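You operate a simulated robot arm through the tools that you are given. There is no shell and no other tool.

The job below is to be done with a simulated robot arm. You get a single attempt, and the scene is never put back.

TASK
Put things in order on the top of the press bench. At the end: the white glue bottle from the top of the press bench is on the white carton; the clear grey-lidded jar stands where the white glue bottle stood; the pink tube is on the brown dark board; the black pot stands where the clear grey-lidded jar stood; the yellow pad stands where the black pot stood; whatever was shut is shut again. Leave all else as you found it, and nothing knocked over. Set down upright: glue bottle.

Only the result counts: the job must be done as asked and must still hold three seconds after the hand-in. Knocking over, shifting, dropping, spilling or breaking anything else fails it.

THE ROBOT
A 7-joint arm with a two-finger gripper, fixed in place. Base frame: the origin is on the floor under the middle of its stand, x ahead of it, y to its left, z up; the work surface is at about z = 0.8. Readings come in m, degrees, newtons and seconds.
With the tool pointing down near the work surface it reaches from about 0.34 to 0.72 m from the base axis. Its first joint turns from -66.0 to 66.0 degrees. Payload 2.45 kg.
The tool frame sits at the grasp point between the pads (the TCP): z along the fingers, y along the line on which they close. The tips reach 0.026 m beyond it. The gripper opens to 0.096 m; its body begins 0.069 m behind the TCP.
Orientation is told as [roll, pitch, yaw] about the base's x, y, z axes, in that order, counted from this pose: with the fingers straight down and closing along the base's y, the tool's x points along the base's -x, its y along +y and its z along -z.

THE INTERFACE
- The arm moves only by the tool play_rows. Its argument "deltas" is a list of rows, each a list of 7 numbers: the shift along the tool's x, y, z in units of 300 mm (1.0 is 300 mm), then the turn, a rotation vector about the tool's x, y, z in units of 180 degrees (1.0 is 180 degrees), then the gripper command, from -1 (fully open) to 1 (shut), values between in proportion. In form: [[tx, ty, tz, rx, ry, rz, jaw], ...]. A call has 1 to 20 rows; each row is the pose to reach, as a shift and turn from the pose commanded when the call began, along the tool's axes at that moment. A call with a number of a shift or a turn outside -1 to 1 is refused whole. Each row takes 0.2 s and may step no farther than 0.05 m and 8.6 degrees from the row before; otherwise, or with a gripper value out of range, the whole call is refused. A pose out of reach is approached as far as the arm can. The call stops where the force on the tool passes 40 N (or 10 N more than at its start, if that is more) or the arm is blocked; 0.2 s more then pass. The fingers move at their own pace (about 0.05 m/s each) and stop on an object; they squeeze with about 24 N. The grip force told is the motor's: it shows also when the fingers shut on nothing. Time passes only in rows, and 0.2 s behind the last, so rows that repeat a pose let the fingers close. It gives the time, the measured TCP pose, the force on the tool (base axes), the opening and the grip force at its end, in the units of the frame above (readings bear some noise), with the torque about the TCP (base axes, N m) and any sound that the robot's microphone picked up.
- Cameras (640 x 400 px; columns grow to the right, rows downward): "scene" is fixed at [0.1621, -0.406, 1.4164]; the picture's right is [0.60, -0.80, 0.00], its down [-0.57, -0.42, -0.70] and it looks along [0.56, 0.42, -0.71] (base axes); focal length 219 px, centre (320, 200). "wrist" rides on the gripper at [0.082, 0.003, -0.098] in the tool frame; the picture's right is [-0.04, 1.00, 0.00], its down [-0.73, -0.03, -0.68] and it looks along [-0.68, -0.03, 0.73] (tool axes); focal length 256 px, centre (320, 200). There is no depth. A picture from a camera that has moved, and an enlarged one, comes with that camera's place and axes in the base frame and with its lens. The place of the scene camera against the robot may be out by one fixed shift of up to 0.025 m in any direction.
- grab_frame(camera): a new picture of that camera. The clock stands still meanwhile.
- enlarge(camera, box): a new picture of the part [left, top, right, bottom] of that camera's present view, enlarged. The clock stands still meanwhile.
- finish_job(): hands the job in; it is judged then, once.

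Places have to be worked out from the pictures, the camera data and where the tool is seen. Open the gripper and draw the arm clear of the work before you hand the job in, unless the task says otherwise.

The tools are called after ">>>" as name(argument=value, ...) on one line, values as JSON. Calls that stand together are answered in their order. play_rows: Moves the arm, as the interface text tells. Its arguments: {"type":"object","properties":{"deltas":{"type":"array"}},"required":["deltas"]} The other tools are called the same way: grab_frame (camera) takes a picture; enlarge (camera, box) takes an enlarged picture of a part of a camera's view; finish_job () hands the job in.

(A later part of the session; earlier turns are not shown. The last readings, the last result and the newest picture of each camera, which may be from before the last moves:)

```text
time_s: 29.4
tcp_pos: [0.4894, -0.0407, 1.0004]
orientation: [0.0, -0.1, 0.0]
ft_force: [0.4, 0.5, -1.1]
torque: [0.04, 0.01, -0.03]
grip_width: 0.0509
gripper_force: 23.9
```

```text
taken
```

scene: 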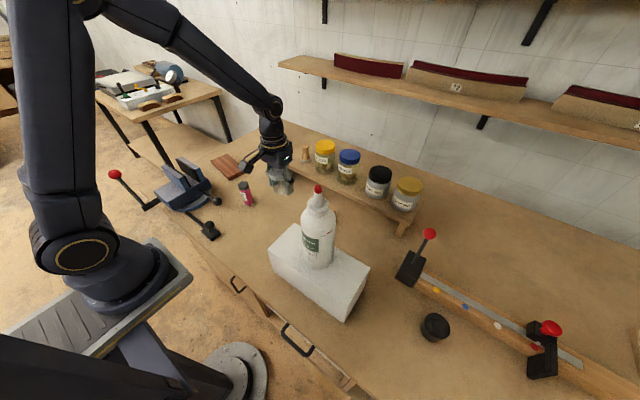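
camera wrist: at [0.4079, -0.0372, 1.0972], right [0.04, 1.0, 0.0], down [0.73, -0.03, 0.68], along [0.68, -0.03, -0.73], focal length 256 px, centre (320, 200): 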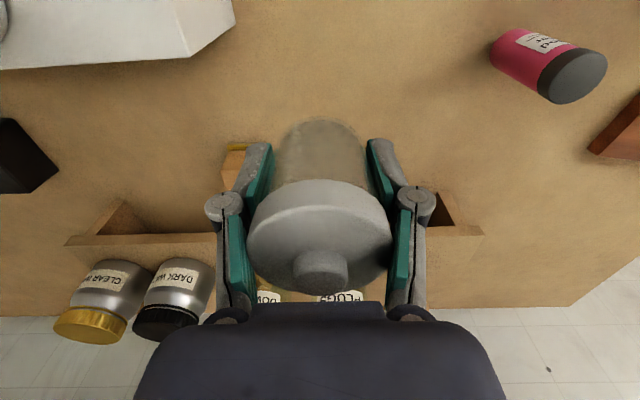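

Over the target. Lowering to about 8 mm above the bench.

>>> play_rows(deltas=[[0, 0, 0.08, 0, 0, 0, 1], [0, 0, 0.17, 0, 0, 0, 1], [0, 0, 0.26, 0, 0, 0, 1], [0, 0, 0.35, 0, 0, 0, 1], [0, 0, 0.43, 0, 0, 0, 1], [0, 0, 0.5, 0, 0, 0, 1], [0, 0, 0.54, 0, 0, 0, 1], [0, 0, 0.54, 0, 0, 0, 1]])

>>> grab_frame(camera="wrist")

>>> enlarge(camera="scene", box=[230, 130, 370, 250])

```text
time_s: 31.2
tcp_pos: [0.4914, -0.0423, 0.8366]
orientation: [0.0, 0.0, -0.1]
ft_force: [0.6, -0.2, -1.2]
torque: [-0.02, -0.03, 0.0]
grip_width: 0.0507
gripper_force: 24.4
```

```text
taken
camera wrist: at [0.4102, -0.0394, 0.9341], right [0.04, 1.0, 0.0], down [0.73, -0.03, 0.68], along [0.68, -0.03, -0.73], focal length 256 px, centre (320, 200)
```

wrist: 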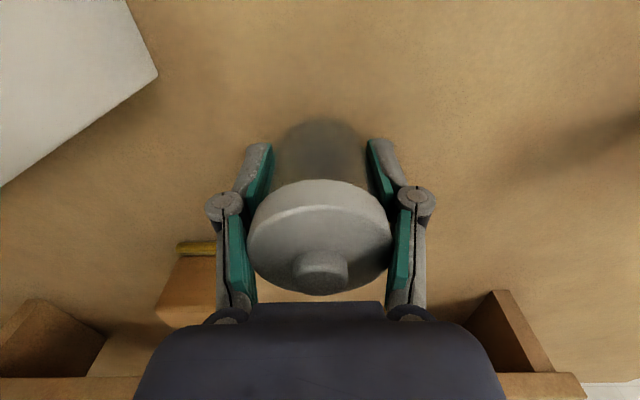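

```text
3.33 times, centred on (300, 190) of scene
camera zoom: at [0.1621, -0.406, 1.4164], right [0.6, -0.8, 0.0], down [-0.57, -0.42, -0.7], along [0.56, 0.42, -0.71], focal length 731 px, centre (387, 233)
```

zoom: 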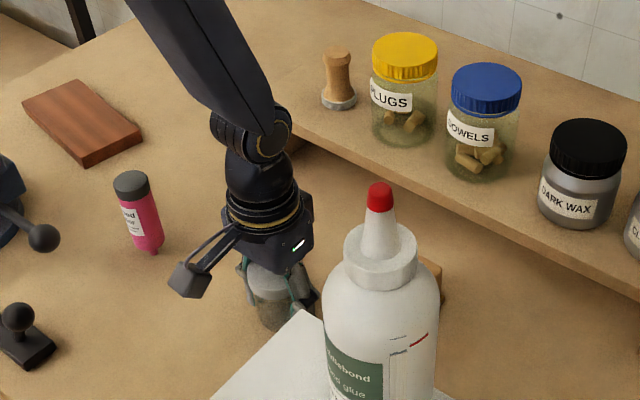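

Still free. I lower in small steps, with a 2 mm y correction, until contact.

>>> play_rows(deltas=[[0, 0.006, 0.006, 0, 0, 0, 1], [0, 0.006, 0.012, 0, 0, 0, 1], [0, 0.006, 0.018, 0, 0, 0, 1], [0, 0.006, 0.022, 0, 0, 0, 1], [0, 0.006, 0.022, 0, 0, 0, 1]])

```text
time_s: 32.4
tcp_pos: [0.4919, -0.0403, 0.8306]
orientation: [0.0, 0.1, 0.1]
ft_force: [-0.4, -0.2, -0.9]
torque: [0.04, -0.01, 0.01]
grip_width: 0.0507
gripper_force: 24.1
```

>>> play_rows(deltas=[[0, 0, 0.004, 0, 0, 0, 1], [0, 0, 0.007, 0, 0, 0, 1], [0, 0, 0.007, 0, 0, 0, 1]])

```text
time_s: 33.2
tcp_pos: [0.4896, -0.0401, 0.8279]
orientation: [0.1, -0.1, 0.0]
ft_force: [-8.3, -3.0, 27.6]
torque: [-0.08, 0.12, -0.02]
grip_width: 0.051
gripper_force: 23.6
```

Contact is firm now (about 28 N), so I back off 1 mm and then open moderately.

>>> play_rows(deltas=[[0, 0, -0.004, 0, 0, 0, 1], [0, 0, -0.004, 0, 0, 0, 0.1], [0, 0, -0.004, 0, 0, 0, -0.2], [0, 0, -0.004, 0, 0, 0, -0.5], [0, 0, -0.004, 0, 0, 0, -0.5], [0, 0, -0.004, 0, 0, 0, -0.5]])

>>> grab_frame(camera="wrist")

```text
time_s: 34.6
tcp_pos: [0.4897, -0.0396, 0.8284]
orientation: [0.0, 0.0, 0.0]
ft_force: [0.0, 0.8, -0.4]
torque: [0.01, 0.01, -0.03]
grip_width: 0.0719
gripper_force: 0.0
```

```text
taken
camera wrist: at [0.4085, -0.0364, 0.9271], right [0.04, 1.0, 0.0], down [0.73, -0.03, 0.68], along [0.68, -0.03, -0.73], focal length 256 px, centre (320, 200)
```

wrist: 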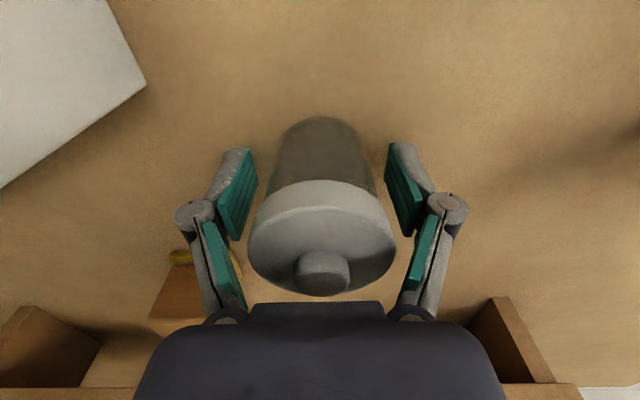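

The jar stands at the bottle's old place and is released. I rise straight up well above it.

>>> play_rows(deltas=[[0, 0, -0.06, 0, 0, 0, -0.5], [0, 0, -0.16, 0, 0, 0, -0.5], [0, 0, -0.28, 0, 0, 0, -0.6], [0, 0, -0.42, 0, 0, 0, -1], [0, 0, -0.56, 0, 0, 0, -1], [0, 0, -0.7, 0, 0, 0, -1], [0, 0, -0.85, 0, 0, 0, -1], [0, 0, -1.0, 0, 0, 0, -1]])

>>> grab_frame(camera="wrist")

>>> grab_frame(camera="scene")

```text
time_s: 36.4
tcp_pos: [0.49, -0.0374, 1.1297]
orientation: [-0.1, 0.1, 0.0]
ft_force: [-0.9, -0.7, 0.2]
torque: [-0.02, 0.01, -0.03]
grip_width: 0.096
gripper_force: 0.0
```

```text
taken
camera wrist: at [0.4085, -0.0354, 1.228], right [0.04, 1.0, 0.0], down [0.73, -0.03, 0.68], along [0.68, -0.03, -0.73], focal length 256 px, centre (320, 200)
```

wrist: 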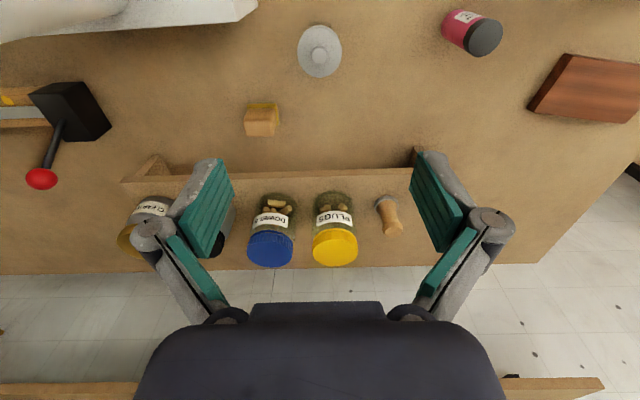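

```text
taken
```

scene: 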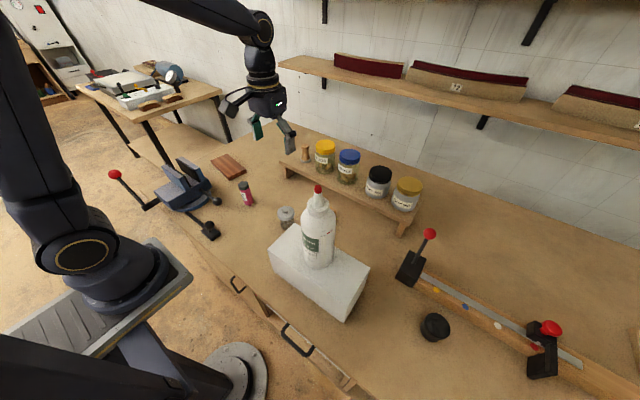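

Jar in place. I rise further to clear the bottle's tip and swing across toward the black pot.

>>> play_rows(deltas=[[0, 0, -0.14, 0, 0, 0, -1], [0, 0, -0.28, 0, 0, 0, -1], [0, 0, -0.42, 0, 0, 0, -1], [0.01, -0.06, -0.43, 0, 0, 0, -1], [0.04, -0.18, -0.43, 0, 0, 0, -1], [0.08, -0.31, -0.43, 0, 0, 0, -1], [0.12, -0.45, -0.43, 0, 0, 0, -1], [0.16, -0.59, -0.43, 0, 0, 0, -1], [0.2, -0.73, -0.43, 0, 0, 0, -1], [0.24, -0.87, -0.43, 0, 0, 0, -1], [0.28, -1.0, -0.43, 0, 0, 0, -1]])

>>> play_rows(deltas=[[0, -0.13, 0.05, 0, 0, 0, -1], [0, -0.26, 0.14, 0, 0, 0, -1], [0, -0.38, 0.24, 0, 0, 0, -1], [0, -0.48, 0.35, 0, 0, 0, -1], [0, -0.55, 0.46, 0, 0, 0, -1], [0, -0.55, 0.58, 0, 0, 0, -1], [0, -0.55, 0.65, 0, 0, 0, -1], [0, -0.55, 0.65, 0, 0, 0, -1]])

>>> grab_frame(camera="wrist")

>>> grab_frame(camera="scene")

```text
time_s: 38.8
tcp_pos: [0.4079, -0.3391, 1.2583]
orientation: [-0.1, 0.0, 0.1]
ft_force: [0.0, -0.2, -1.1]
torque: [-0.02, 0.0, 0.0]
grip_width: 0.096
gripper_force: 0.1
```

```text
time_s: 40.6
tcp_pos: [0.4067, -0.5024, 1.0653]
orientation: [0.0, -0.1, 0.1]
ft_force: [0.4, 0.3, 0.8]
torque: [0.02, 0.01, 0.02]
grip_width: 0.0961
gripper_force: 0.0
```

```text
taken
camera wrist: at [0.3253, -0.4995, 1.1623], right [0.04, 1.0, 0.0], down [0.73, -0.03, 0.68], along [0.68, -0.03, -0.73], focal length 256 px, centre (320, 200)
```

wrist: 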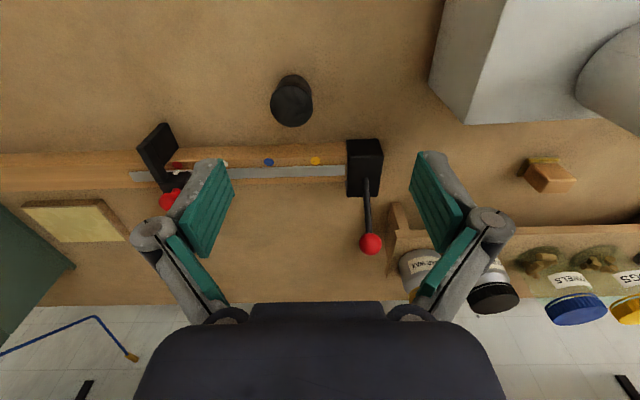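

```text
taken
```

scene: 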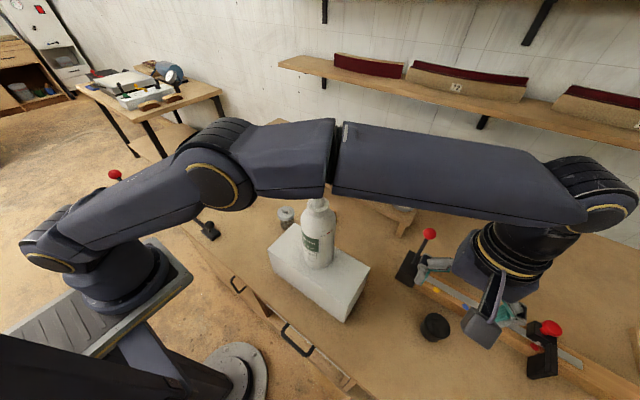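

The pot is in view; I enlarge it to fix its position and size.

>>> enlarge(camera="wrist", box=[240, 50, 350, 150])

>>> enlarge(camera="scene", box=[390, 280, 500, 360])

>>> enlarge(camera="wrist", box=[500, 130, 620, 220])

```text
4.00 times, centred on (295, 100) of wrist
camera zoom: at [0.3253, -0.4995, 1.1623], right [0.04, 1.0, 0.0], down [0.73, -0.03, 0.68], along [0.68, -0.03, -0.73], focal length 1024 px, centre (420, 600)
```

zoom: 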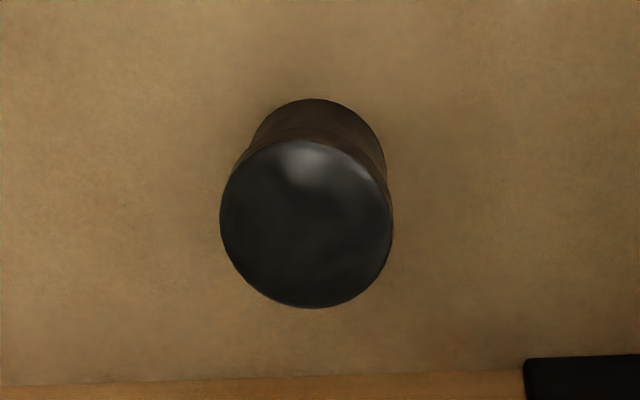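

```text
5.00 times, centred on (445, 320) of scene
camera zoom: at [0.1621, -0.406, 1.4164], right [0.6, -0.8, 0.0], down [-0.57, -0.42, -0.7], along [0.56, 0.42, -0.71], focal length 1096 px, centre (-305, -400)
```

zoom: 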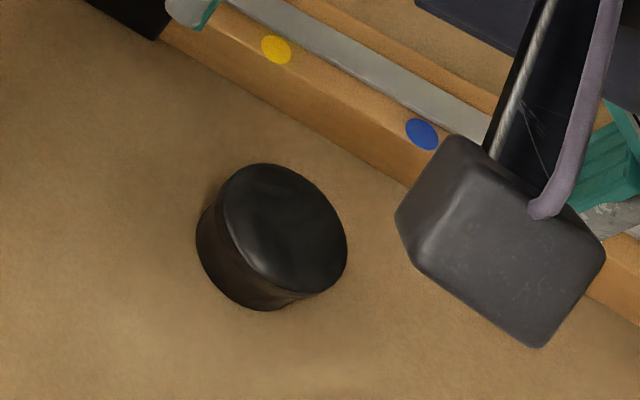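

```text
4.44 times, centred on (560, 175) of wrist
camera zoom: at [0.3253, -0.4995, 1.1623], right [0.04, 1.0, 0.0], down [0.73, -0.03, 0.68], along [0.68, -0.03, -0.73], focal length 1138 px, centre (-747, 311)
```

zoom: 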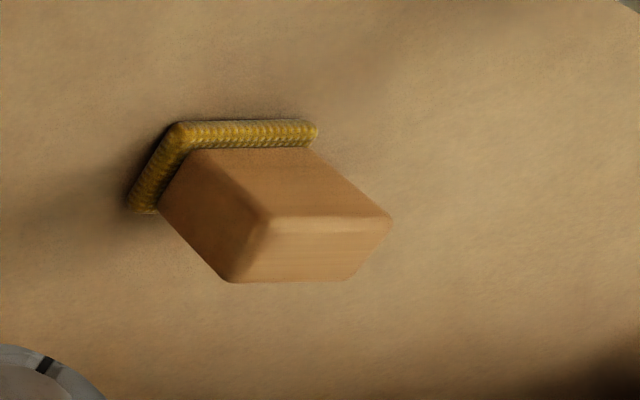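

Pot: centre about (0.457, -0.541), lid about 5.4 cm wide, top z ≈ 0.848, body narrower. The yellow pad is a wood block with a yellow woven base. I take a lower look at the pot's side before choosing the grip height.

>>> play_rows(deltas=[[0.025, -0.025, 0.11, 0, 0, 0, -1], [0.05, -0.05, 0.22, 0, 0, 0, -1], [0.075, -0.075, 0.33, 0, 0, 0, -1], [0.1, -0.1, 0.44, 0, 0, 0, -1], [0.122, -0.125, 0.55, 0, 0, 0, -1], [0.122, -0.125, 0.55, 0, 0, 0, -1]])

>>> grab_frame(camera="wrist")

>>> enlarge(camera="wrist", box=[260, 110, 380, 210])

>>> grab_frame(camera="scene")

```text
time_s: 42.0
tcp_pos: [0.3712, -0.545, 0.8994]
orientation: [0.1, 0.1, 0.1]
ft_force: [0.8, -0.3, 0.0]
torque: [-0.04, -0.01, 0.02]
grip_width: 0.0962
gripper_force: 0.0
```

```text
taken
camera wrist: at [0.2897, -0.5417, 0.9966], right [0.04, 1.0, 0.0], down [0.73, -0.03, 0.68], along [0.68, -0.03, -0.73], focal length 256 px, centre (320, 200)
```

wrist: 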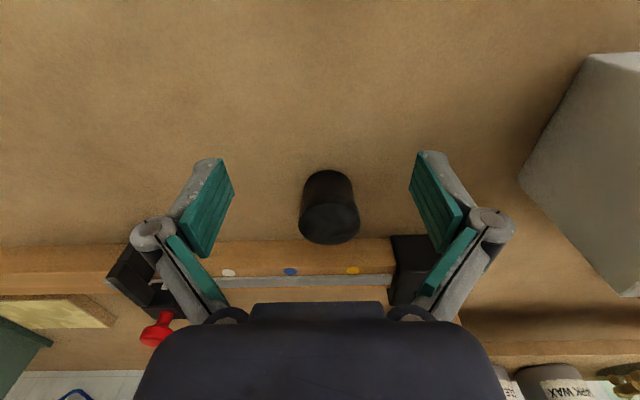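

```text
4.00 times, centred on (320, 160) of wrist
camera zoom: at [0.2897, -0.5417, 0.9966], right [0.04, 1.0, 0.0], down [0.73, -0.03, 0.68], along [0.68, -0.03, -0.73], focal length 1024 px, centre (320, 360)
```

zoom: 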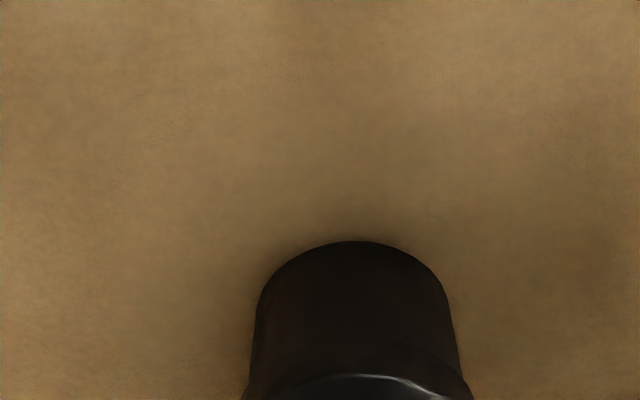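

```text
taken
```

scene: 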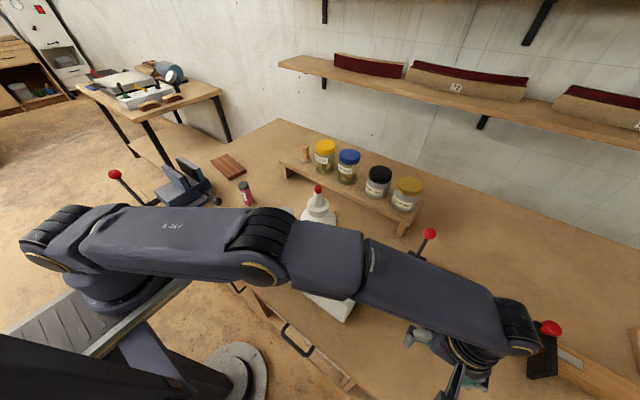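

The arm is clear of the bottle. Let me enlarge the pot including its lid.

>>> enlarge(camera="wrist", box=[270, 150, 390, 260])

>>> enlarge(camera="scene", box=[260, 160, 400, 300])

```text
3.64 times, centred on (330, 205) of wrist
camera zoom: at [0.2897, -0.5417, 0.9966], right [0.04, 1.0, 0.0], down [0.73, -0.03, 0.68], along [0.68, -0.03, -0.73], focal length 931 px, centre (284, 182)
```

zoom: 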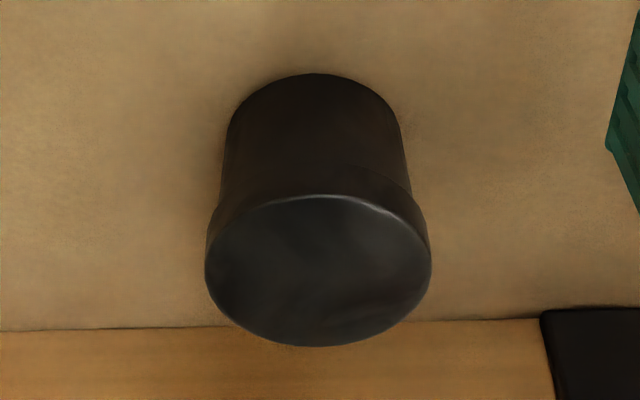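

```text
2.86 times, centred on (330, 230) of scene
camera zoom: at [0.1621, -0.406, 1.4164], right [0.6, -0.8, 0.0], down [-0.57, -0.42, -0.7], along [0.56, 0.42, -0.71], focal length 626 px, centre (291, 114)
```

zoom: 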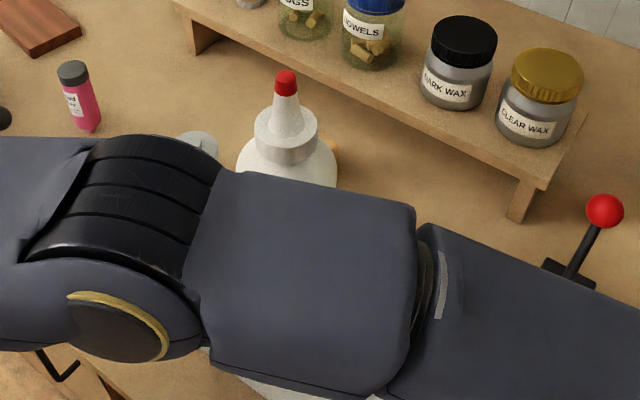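

I need to know exactly how tall the finger pads are, since the pot's lid (z 0.842–0.85) is wider than its body. I enlarge the pads.

>>> enlarge(camera="wrist", box=[390, 130, 530, 330])

>>> enlarge(camera="wrist", box=[120, 130, 260, 330])

```text
2.00 times, centred on (460, 230) of wrist
camera zoom: at [0.2897, -0.5417, 0.9966], right [0.04, 1.0, 0.0], down [0.73, -0.03, 0.68], along [0.68, -0.03, -0.73], focal length 512 px, centre (40, 140)
```

zoom: 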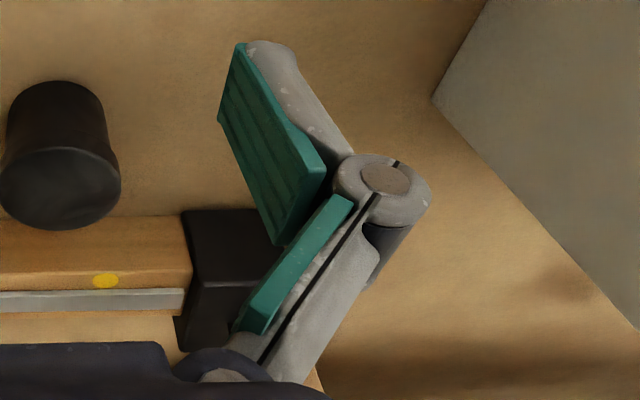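

```text
2.00 times, centred on (190, 230) of wrist
camera zoom: at [0.2897, -0.5417, 0.9966], right [0.04, 1.0, 0.0], down [0.73, -0.03, 0.68], along [0.68, -0.03, -0.73], focal length 512 px, centre (580, 140)
```

zoom: 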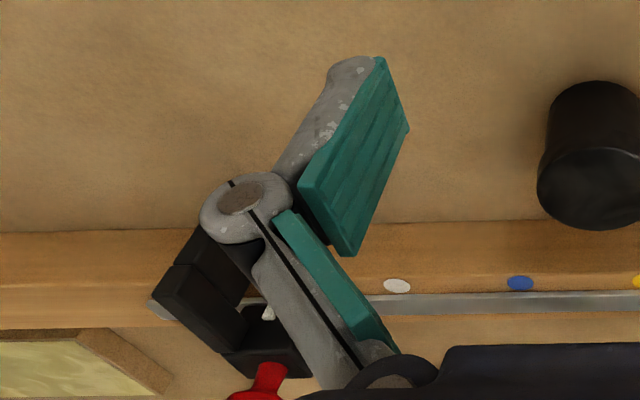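

The pads span only about 4.5 cm and sit a bit higher when open. I move over the pot at z ≈ 0.93 and verify alignment.

>>> play_rows(deltas=[[0, 0.004, -0.05, 0, 0, 0, -0.8], [-0.03, 0.008, -0.1, 0, 0, 0, -0.65], [-0.12, 0.013, -0.1, 0, 0, 0, -0.65], [-0.21, 0.013, -0.1, 0, 0, 0, -0.65], [-0.285, 0.013, -0.1, 0, 0, 0, -0.65], [-0.285, 0.013, -0.1, 0, 0, 0, -0.65]])

>>> grab_frame(camera="wrist")

>>> grab_frame(camera="scene")

```text
time_s: 43.4
tcp_pos: [0.4406, -0.5269, 0.927]
orientation: [0.0, 0.1, 0.0]
ft_force: [-1.0, -1.4, 0.3]
torque: [-0.02, -0.01, -0.03]
grip_width: 0.0792
gripper_force: 0.0
out of reach, approached as far as the arm can: row 4, 5, 6
```

```text
taken
camera wrist: at [0.3589, -0.524, 1.0266], right [0.04, 1.0, 0.0], down [0.73, -0.03, 0.68], along [0.68, -0.03, -0.73], focal length 256 px, centre (320, 200)
```

wrist: 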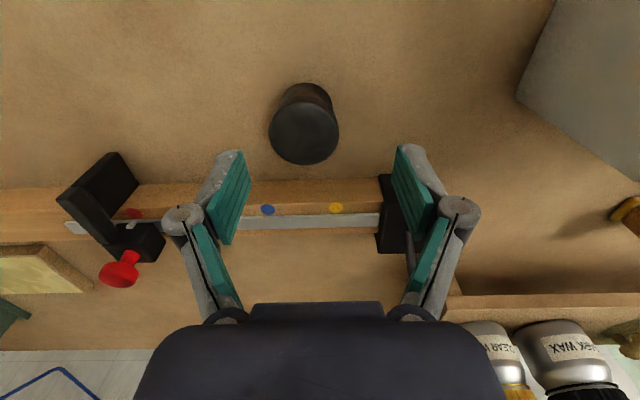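

```text
taken
```

scene: 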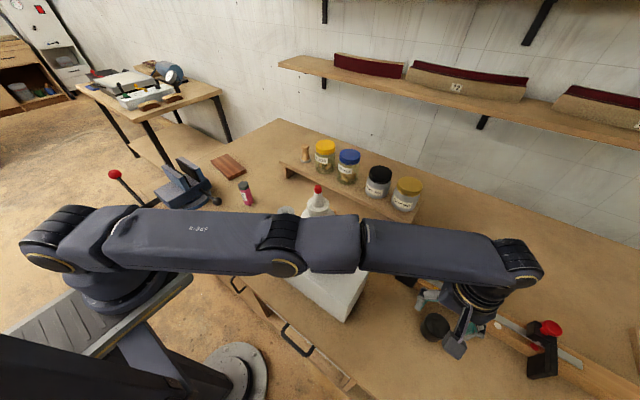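

The arm can't reach the pot's radius (0.708 m) at z = 0.93; it can lower down. I'll back off toward the base, descend to z ≈ 0.83 short of the pot, then slide forward with open fingers straddling it.

>>> play_rows(deltas=[[0.08, 0, 0, 0, 0, 0, -0.8], [0.17, 0, 0, 0, 0, 0, -1], [0.27, 0, 0, 0, 0, 0, -1], [0.27, 0, 0, 0, 0, 0, -1]])

>>> grab_frame(camera="wrist")

```text
time_s: 44.4
tcp_pos: [0.3593, -0.5272, 0.9265]
orientation: [-0.1, 0.0, 0.0]
ft_force: [-0.2, -0.3, -0.2]
torque: [0.01, 0.0, -0.01]
grip_width: 0.0959
gripper_force: 0.0
```

```text
taken
camera wrist: at [0.2776, -0.5242, 1.0251], right [0.04, 1.0, 0.0], down [0.73, -0.03, 0.68], along [0.68, -0.03, -0.73], focal length 256 px, centre (320, 200)
```

wrist: 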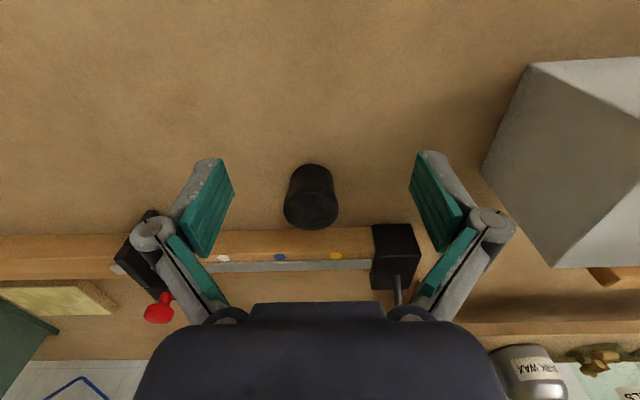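

The pot is confirmed at about (0.456, -0.541). Descending at x ≈ 0.37 to z ≈ 0.83 in line with the pot.

>>> play_rows(deltas=[[-0.01, -0.012, 0.08, 0, 0, 0, -1], [-0.02, -0.024, 0.16, 0, 0, 0, -1], [-0.03, -0.036, 0.24, 0, 0, 0, -1], [-0.036, -0.045, 0.3, 0, 0, 0, -1], [-0.036, -0.045, 0.32, 0, 0, 0, -1], [-0.036, -0.045, 0.32, 0, 0, 0, -1]])

>>> grab_frame(camera="wrist")

>>> grab_frame(camera="scene")

```text
time_s: 45.8
tcp_pos: [0.3716, -0.5409, 0.8309]
orientation: [0.1, -0.1, 0.0]
ft_force: [0.4, -0.3, -0.7]
torque: [-0.01, -0.05, 0.0]
grip_width: 0.096
gripper_force: 0.1
```

```text
taken
camera wrist: at [0.2898, -0.5379, 0.9288], right [0.04, 1.0, 0.0], down [0.73, -0.03, 0.68], along [0.68, -0.03, -0.73], focal length 256 px, centre (320, 200)
```

wrist: 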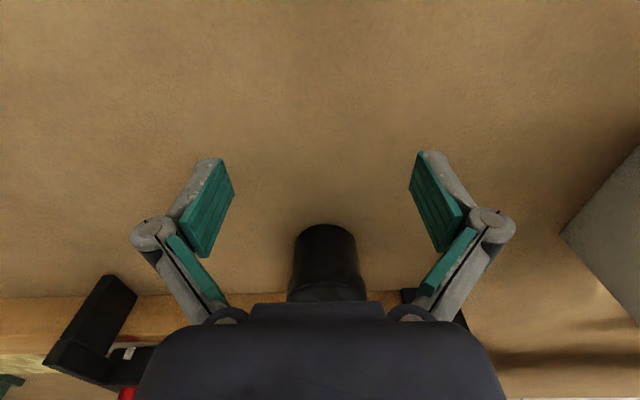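

```text
taken
```

scene: 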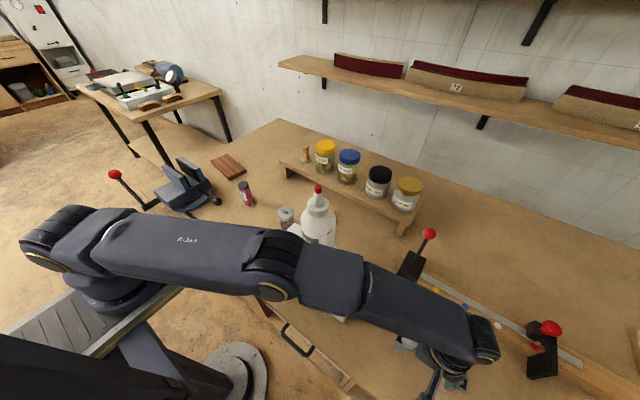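

Aligned in y. Sliding forward to x ≈ 0.456 with open fingers around the pot.

>>> play_rows(deltas=[[-0.05, 0, 0, 0, 0, 0, -1], [-0.1, 0, 0, 0, 0, 0, -1], [-0.15, 0, 0, 0, 0, 0, -1], [-0.2, 0, 0, 0, 0, 0, -1], [-0.245, 0, 0, 0, 0, 0, -1], [-0.28, 0, 0, 0, 0, 0, -1], [-0.28, 0, 0, 0, 0, 0, -1]])

>>> grab_frame(camera="wrist")

```text
time_s: 47.4
tcp_pos: [0.437, -0.5227, 0.8341]
orientation: [0.0, 0.0, 0.0]
ft_force: [-0.5, 0.1, -0.2]
torque: [0.0, -0.01, 0.06]
grip_width: 0.096
gripper_force: 0.1
out of reach, approached as far as the arm can: row 3, 4, 5, 6, 7
```

```text
taken
camera wrist: at [0.356, -0.5205, 0.9325], right [0.04, 1.0, 0.0], down [0.73, -0.03, 0.68], along [0.68, -0.03, -0.73], focal length 256 px, centre (320, 200)
```

wrist: 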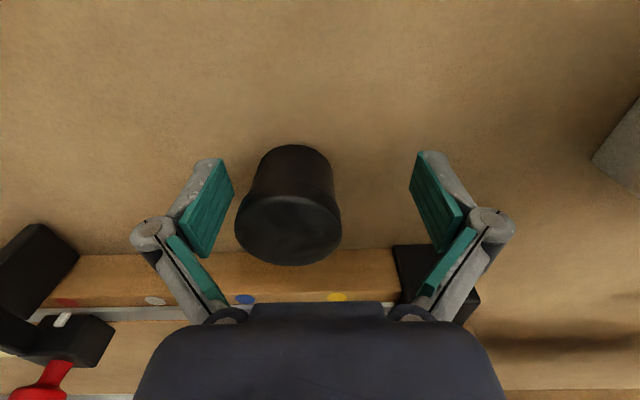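

At yaw 0 the reach tops out at r ≈ 0.68 even this low, while the pot sits at 0.708. I back straight out, rise, and test whether turning the hand to the arm's natural (radial) yaw extends the reach.

>>> play_rows(deltas=[[0.06, 0, 0, 0, 0, 0, -1], [0.13, 0, 0, 0, 0, 0, -1], [0.2, 0, 0, 0, 0, 0, -1], [0.25, 0, -0.08, 0, 0, 0, -1], [0.25, 0, -0.2, 0, 0, 0, -1], [0.25, 0, -0.3, 0, 0, 0, -1], [0.25, 0, -0.3, 0, 0, 0.045, -1], [0.25, 0, -0.3, 0, 0, 0.09, -1], [0.25, 0, -0.3, 0, 0, 0.135, -1], [0.25, 0, -0.3, 0, 0, 0.18, -1], [0.25, 0, -0.3, 0, 0, 0.225, -1], [0.25, 0, -0.3, 0, 0, 0.27, -1], [0.25, 0, -0.3, 0, 0, 0.27, -1]])

>>> grab_frame(camera="wrist")

>>> grab_frame(camera="scene")

```text
time_s: 50.2
tcp_pos: [0.3799, -0.5582, 0.9275]
orientation: [0.0, 0.1, -48.9]
ft_force: [-0.2, -0.1, -0.6]
torque: [-0.02, 0.02, 0.01]
grip_width: 0.096
gripper_force: 0.1
out of reach, approached as far as the arm can: row 1, 2, 3, 4, 5, 6, 7, 8, 9, 10, 11, 12, 13
```

```text
taken
camera wrist: at [0.3292, -0.4955, 1.0252], right [0.78, 0.63, 0.0], down [0.46, -0.57, 0.68], along [0.43, -0.53, -0.74], focal length 256 px, centre (320, 200)
```

wrist: 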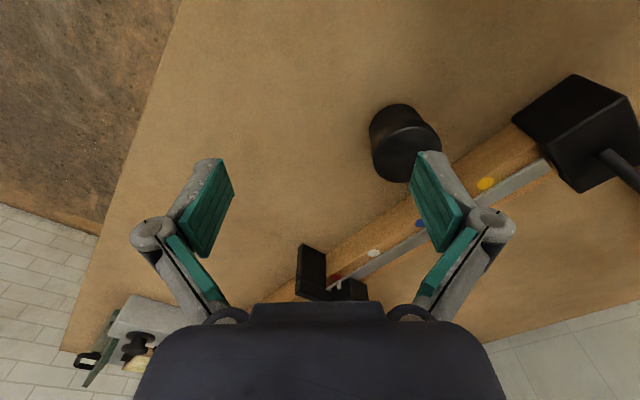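

```text
taken
```

scene: 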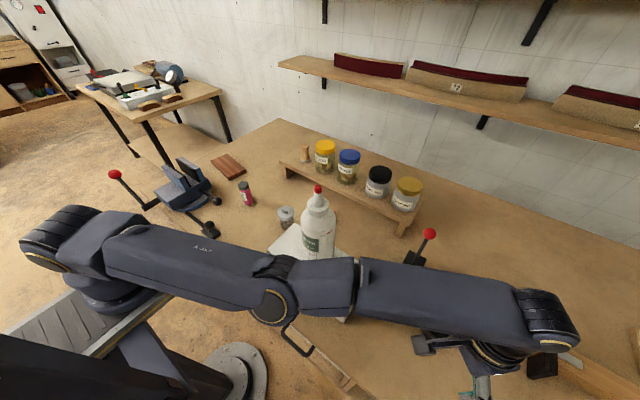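

The report says out of reach for every row, though the hand did turn to yaw -49. I test with a small radial retreat (tool x, toward the base) to see how the arm follows.

>>> play_rows(deltas=[[0.05, 0, 0, 0, 0, 0, -1], [0.1, 0, 0, 0, 0, 0, -1], [0.1, 0, 0, 0, 0, 0, -1]])

```text
time_s: 51.0
tcp_pos: [0.3776, -0.5598, 0.9264]
orientation: [0.0, 0.1, -48.6]
ft_force: [0.2, 0.6, -0.6]
torque: [-0.01, -0.03, -0.01]
grip_width: 0.0961
gripper_force: 0.1
out of reach, approached as far as the arm can: row 1, 2, 3
```

>>> play_rows(deltas=[[0.1, 0, 0, 0, 0, 0, -1], [0.2, 0, 0, 0, 0, 0, -1], [0.3, 0, 0, 0, 0, 0, -1], [0.3, 0, 0, 0, 0, 0, -1]])

>>> grab_frame(camera="wrist")

>>> grab_frame(camera="scene")

```text
time_s: 52.0
tcp_pos: [0.3178, -0.491, 0.9265]
orientation: [0.0, -0.1, -48.5]
ft_force: [0.5, 0.0, 0.7]
torque: [0.02, 0.04, 0.01]
grip_width: 0.096
gripper_force: 0.0
out of reach, approached as far as the arm can: row 1
```

```text
taken
camera wrist: at [0.2664, -0.4267, 1.0238], right [0.77, 0.63, 0.0], down [0.46, -0.57, 0.68], along [0.43, -0.53, -0.73], focal length 256 px, centre (320, 200)
```

wrist: 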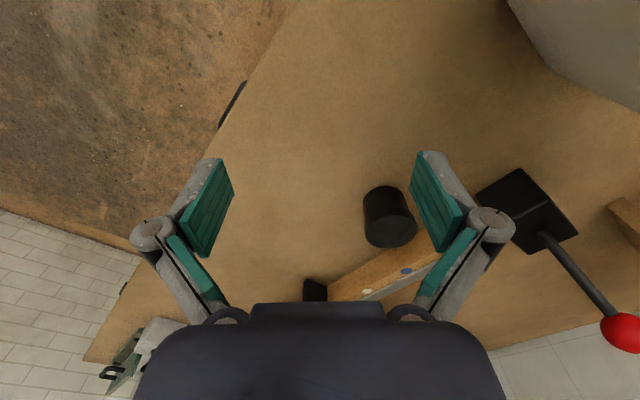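

```text
taken
```

scene: 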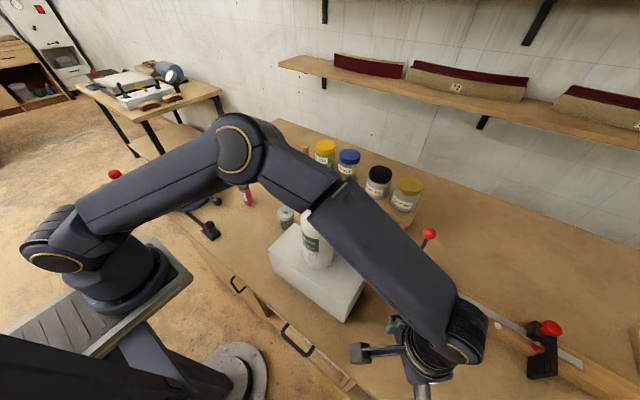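

Retreating put the arm back in a healthy elbow-up posture. Now I approach with the hand's yaw radial: go to (0.415, -0.494) in front of the pot at z ≈ 0.93.

>>> play_rows(deltas=[[-0.06, 0.06, 0, 0, 0, 0, -1], [-0.12, 0.12, 0, 0, 0, 0, -1], [-0.17, 0.18, 0, 0, 0, 0, -1], [-0.221, 0.236, 0, 0, 0, 0, -1], [-0.221, 0.236, 0, 0, 0, 0, -1]])

>>> grab_frame(camera="wrist")

>>> grab_frame(camera="scene")

```text
time_s: 53.2
tcp_pos: [0.4156, -0.4938, 0.9256]
orientation: [-0.1, 0.0, -48.6]
ft_force: [-0.8, 0.3, 0.1]
torque: [0.0, 0.03, -0.01]
grip_width: 0.096
gripper_force: 0.2
```

```text
taken
camera wrist: at [0.3634, -0.4295, 1.0241], right [0.78, 0.63, 0.0], down [0.46, -0.57, 0.68], along [0.43, -0.53, -0.73], focal length 256 px, centre (320, 200)
```

wrist: 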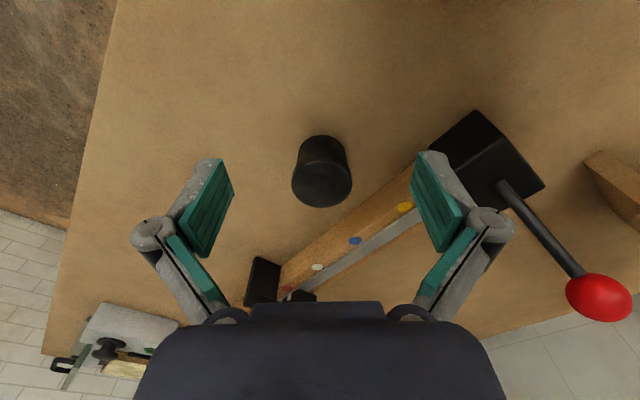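

```text
taken
```

scene: 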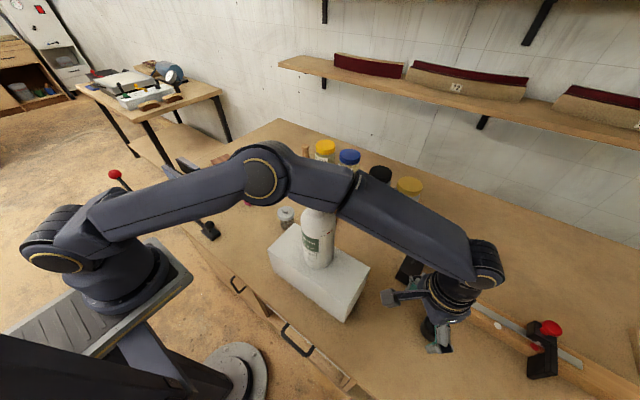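

Good posture, well aligned (pot 63 mm ahead along the hand's axis). Descending to z ≈ 0.83 just short of the pot.

>>> play_rows(deltas=[[0, 0, 0.08, 0, 0, 0, -0.8], [0, 0, 0.16, 0, 0, 0, -0.65], [0, 0, 0.24, 0, 0, 0, -0.65], [0, 0, 0.3, 0, 0, 0, -0.65], [0, 0, 0.318, 0, 0, 0, -0.65], [0, 0, 0.318, 0, 0, 0, -0.65]])

>>> grab_frame(camera="wrist")

>>> grab_frame(camera="scene")

```text
time_s: 54.6
tcp_pos: [0.4167, -0.4957, 0.8319]
orientation: [0.0, 0.0, -48.6]
ft_force: [-0.5, 0.2, -1.1]
torque: [0.0, -0.01, -0.02]
grip_width: 0.0789
gripper_force: 0.0
```

```text
taken
camera wrist: at [0.3649, -0.4316, 0.9294], right [0.78, 0.63, 0.0], down [0.46, -0.57, 0.68], along [0.43, -0.53, -0.73], focal length 256 px, centre (320, 200)
```

wrist: 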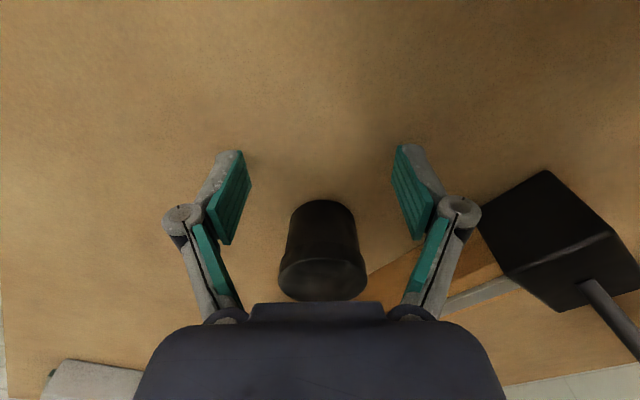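

```text
taken
```

scene: 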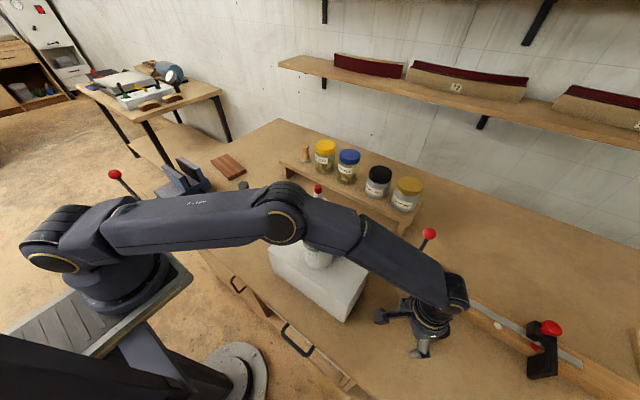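

Pot lined up between the fingers. Sliding forward 6 cm.

>>> play_rows(deltas=[[-0.05, 0, 0, 0, 0, 0, -0.65], [-0.1, 0, 0, 0, 0, 0, -0.65], [-0.15, 0, 0, 0, 0, 0, -0.65], [-0.2, 0, 0, 0, 0, 0, -0.65], [-0.2, 0, 0, 0, 0, 0, -0.65]])

>>> grab_frame(camera="wrist")

>>> grab_frame(camera="scene")

```text
time_s: 55.8
tcp_pos: [0.4387, -0.5208, 0.8321]
orientation: [-0.1, 0.0, -48.6]
ft_force: [-0.4, -0.5, 0.0]
torque: [0.0, 0.0, 0.01]
grip_width: 0.0792
gripper_force: 0.0
out of reach, approached as far as the arm can: row 3, 4, 5
```

```text
taken
camera wrist: at [0.3873, -0.4571, 0.9296], right [0.78, 0.63, 0.0], down [0.46, -0.57, 0.68], along [0.43, -0.53, -0.73], focal length 256 px, centre (320, 200)
```

wrist: 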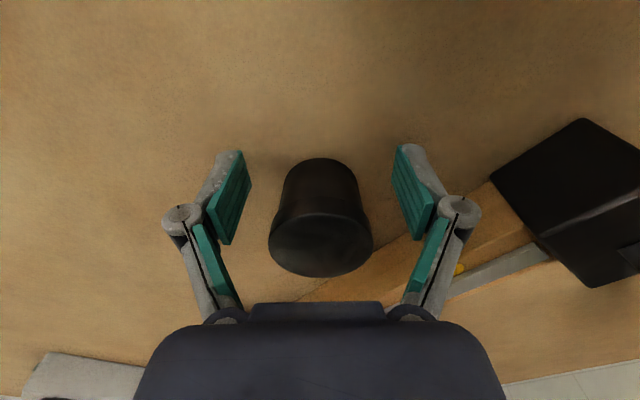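

```text
taken
```

scene: 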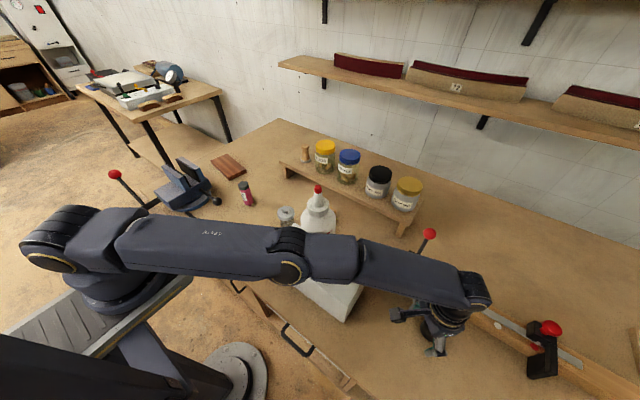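

The straight-down reach ends at r ≈ 0.681, 27 mm short. Tilting the hand 9° about its closing axis (fingers outward) will gain that distance while keeping the pads square to the pot, so I do that in place.

>>> play_rows(deltas=[[0, 0, 0, 0, -0.02, 0, -0.65], [-0.01, 0, 0, 0, -0.04, 0, -0.65], [-0.03, 0, 0, 0, -0.05, 0, -0.65], [-0.06, 0, 0, 0, -0.05, 0, -0.65], [-0.085, 0, 0, 0, -0.05, 0, -0.65], [-0.085, 0, 0, 0, -0.05, 0, -0.65]])

>>> grab_frame(camera="wrist")

>>> grab_frame(camera="scene")

```text
time_s: 57.2
tcp_pos: [0.4546, -0.5391, 0.8314]
orientation: [0.0, -9.0, -48.6]
ft_force: [-0.3, 0.0, 0.3]
torque: [-0.01, -0.01, 0.01]
grip_width: 0.079
gripper_force: 0.1
```

```text
taken
camera wrist: at [0.394, -0.4657, 0.9156], right [0.78, 0.63, 0.01], down [0.39, -0.48, 0.79], along [0.5, -0.61, -0.62], focal length 256 px, centre (320, 200)
```

wrist: 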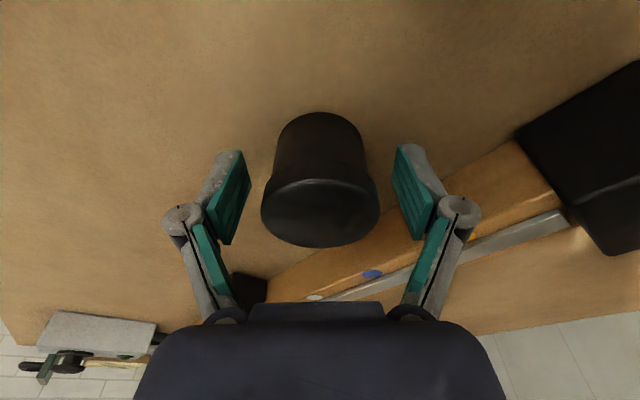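

```text
taken
```

scene: 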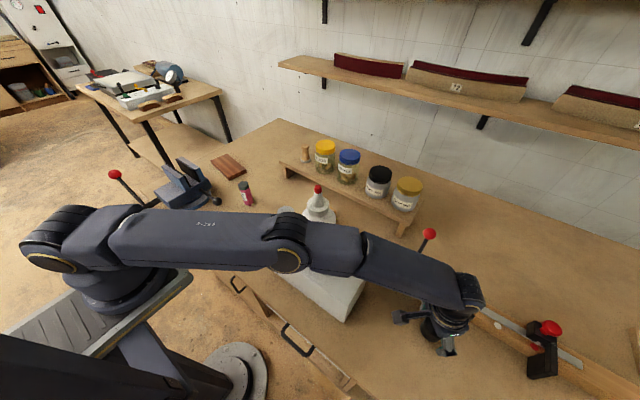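

The pot is now centred at the TCP. Closing on it.

>>> play_rows(deltas=[[0, 0, 0, 0, 0, 0, -0.3], [0, 0, 0, 0, 0, 0, 0.1], [0, 0, 0, 0, 0, 0, 0.5], [0, 0, 0, 0, 0, 0, 1], [0, 0, 0, 0, 0, 0, 1], [0, 0, 0, 0, 0, 0, 1]])

>>> grab_frame(camera="wrist")

```text
time_s: 58.6
tcp_pos: [0.4547, -0.5394, 0.8328]
orientation: [0.0, -9.0, -48.6]
ft_force: [-0.4, -0.5, 1.9]
torque: [0.04, -0.01, 0.02]
grip_width: 0.0514
gripper_force: 23.8
```

```text
taken
camera wrist: at [0.394, -0.4657, 0.9156], right [0.78, 0.63, 0.01], down [0.39, -0.48, 0.79], along [0.5, -0.61, -0.62], focal length 256 px, centre (320, 200)
```

wrist: 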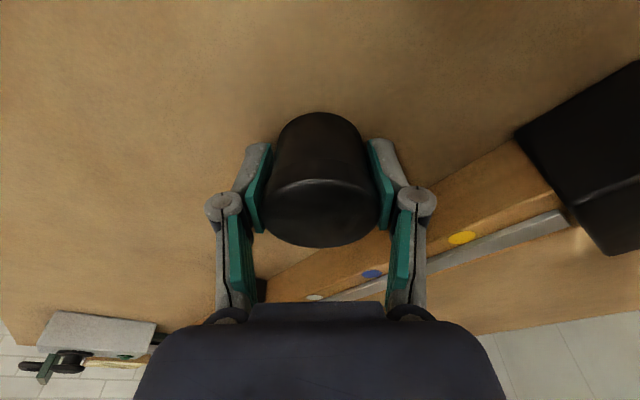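

Gripped at 0.0514 m. A small vertical lift of 12 mm to check the whole pot comes up.

>>> play_rows(deltas=[[-0.002, 0, -0.013, 0, 0, 0, 1], [-0.0042, 0, -0.0265, 0, 0, 0, 1], [-0.0063, 0, -0.0395, 0, 0, 0, 1], [-0.0063, 0, -0.0395, 0, 0, 0, 1]])

>>> grab_frame(camera="wrist")

>>> enlarge(camera="scene", box=[380, 270, 500, 370])

```text
time_s: 59.6
tcp_pos: [0.4556, -0.5398, 0.8435]
orientation: [0.0, -9.1, -48.5]
ft_force: [0.6, 0.2, -1.8]
torque: [0.01, 0.02, 0.01]
grip_width: 0.051
gripper_force: 23.6
```

```text
taken
camera wrist: at [0.3945, -0.466, 0.9273], right [0.78, 0.63, 0.01], down [0.39, -0.48, 0.79], along [0.5, -0.61, -0.62], focal length 256 px, centre (320, 200)
```

wrist: 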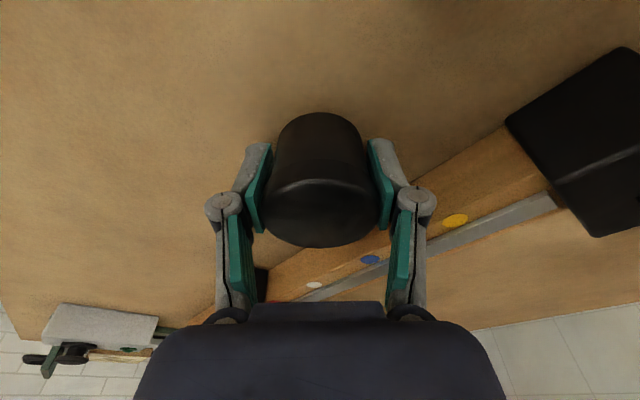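

```text
4.00 times, centred on (440, 320) of scene
camera zoom: at [0.1621, -0.406, 1.4164], right [0.6, -0.8, 0.0], down [-0.57, -0.42, -0.7], along [0.56, 0.42, -0.71], focal length 877 px, centre (-160, -280)
```

zoom: 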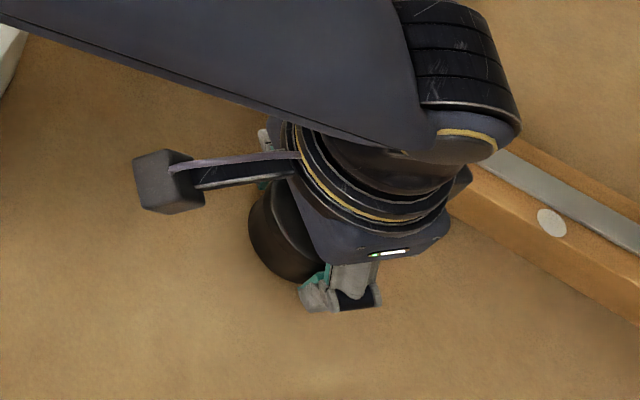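

The whole pot rises. I lift more, then draw it back and up away from the rail.

>>> play_rows(deltas=[[-0.008, 0, -0.05, 0, 0, 0, 1], [-0.0157, 0, -0.0988, 0, 0, 0, 1], [0.005, 0.0005, -0.17, 0, 0, 0, 1], [0.035, 0.001, -0.26, 0, 0, 0, 1], [0.065, 0.0015, -0.35, 0, 0, 0, 1], [0.095, 0.002, -0.45, 0, 0, 0, 1], [0.125, 0.0025, -0.55, 0, 0, 0, 1], [0.155, 0.003, -0.65, 0, 0, 0, 1], [0.1737, 0.0037, -0.7243, 0, 0, 0, 1], [0.1737, 0.0037, -0.7243, 0, 0, 0, 1]])

>>> grab_frame(camera="wrist")

>>> grab_frame(camera="scene")

```text
time_s: 61.8
tcp_pos: [0.4013, -0.4721, 1.0513]
orientation: [0.0, -9.1, -48.5]
ft_force: [-0.5, -0.3, -1.1]
torque: [-0.02, -0.02, 0.0]
grip_width: 0.0513
gripper_force: 23.1
```

```text
taken
camera wrist: at [0.341, -0.3986, 1.1345], right [0.78, 0.63, 0.01], down [0.39, -0.48, 0.79], along [0.5, -0.61, -0.62], focal length 256 px, centre (320, 200)
```

wrist: 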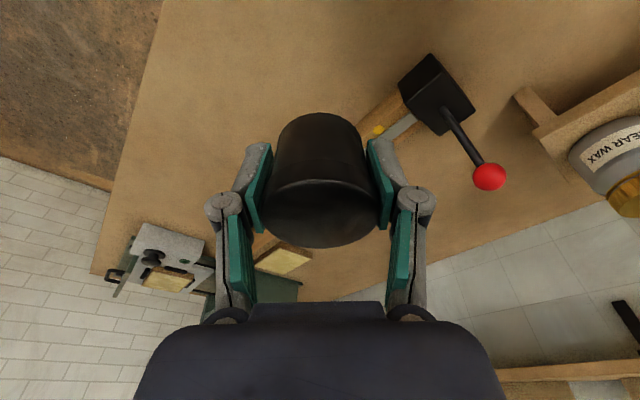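

```text
taken
```

scene: 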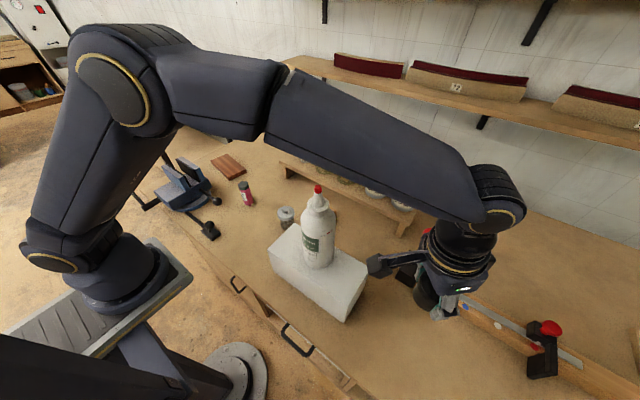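

Pot firmly held. I raise to z ≈ 1.22 and turn the hand back to yaw 0 about the vertical (keeping the same tilt, so the pot stays upright).

>>> play_rows(deltas=[[-0.018, 0, -0.112, 0, 0, 0, 1], [-0.035, 0, -0.224, 0, 0, 0, 1], [-0.053, 0, -0.336, 0, 0, 0, 1], [-0.07, 0, -0.448, 0, 0, 0, 1], [-0.088, 0, -0.56, 0, 0, 0, 1], [-0.088, 0, -0.56, -0.006, 0, -0.0381, 1], [-0.088, 0, -0.56, -0.012, 0, -0.0762, 1], [-0.088, 0, -0.56, -0.018, 0, -0.1143, 1], [-0.088, 0, -0.56, -0.0241, 0, -0.1525, 1], [-0.088, 0, -0.56, -0.0301, 0, -0.1906, 1], [-0.088, 0, -0.56, -0.0361, 0, -0.2287, 1], [-0.088, 0, -0.56, -0.0421, 0, -0.2668, 1], [-0.088, 0, -0.56, -0.0421, 0, -0.2668, 1]])

>>> grab_frame(camera="wrist")

>>> grab_frame(camera="scene")

```text
time_s: 64.6
tcp_pos: [0.3996, -0.4747, 1.219]
orientation: [0.0, -9.0, 0.2]
ft_force: [0.6, 0.4, -1.4]
torque: [-0.02, 0.0, -0.03]
grip_width: 0.0511
gripper_force: 24.1
```

```text
taken
camera wrist: at [0.3041, -0.4717, 1.3037], right [0.04, 1.0, 0.01], down [0.62, -0.03, 0.79], along [0.78, -0.03, -0.62], focal length 256 px, centre (320, 200)
```

wrist: 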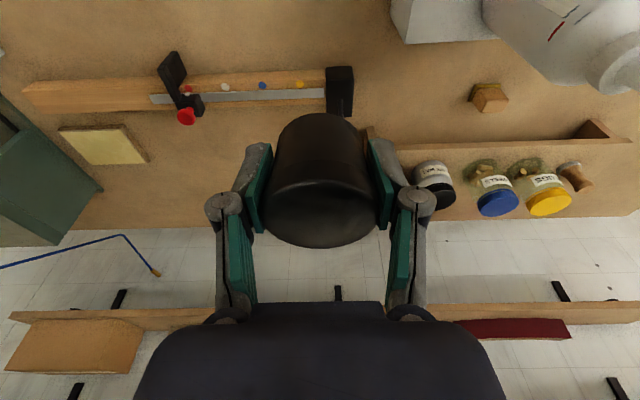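

```text
taken
```

scene: 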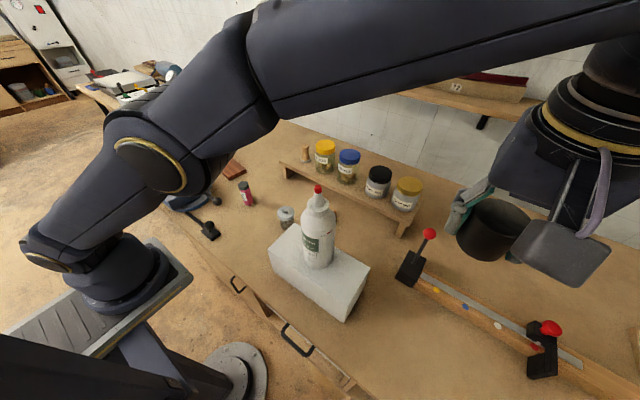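

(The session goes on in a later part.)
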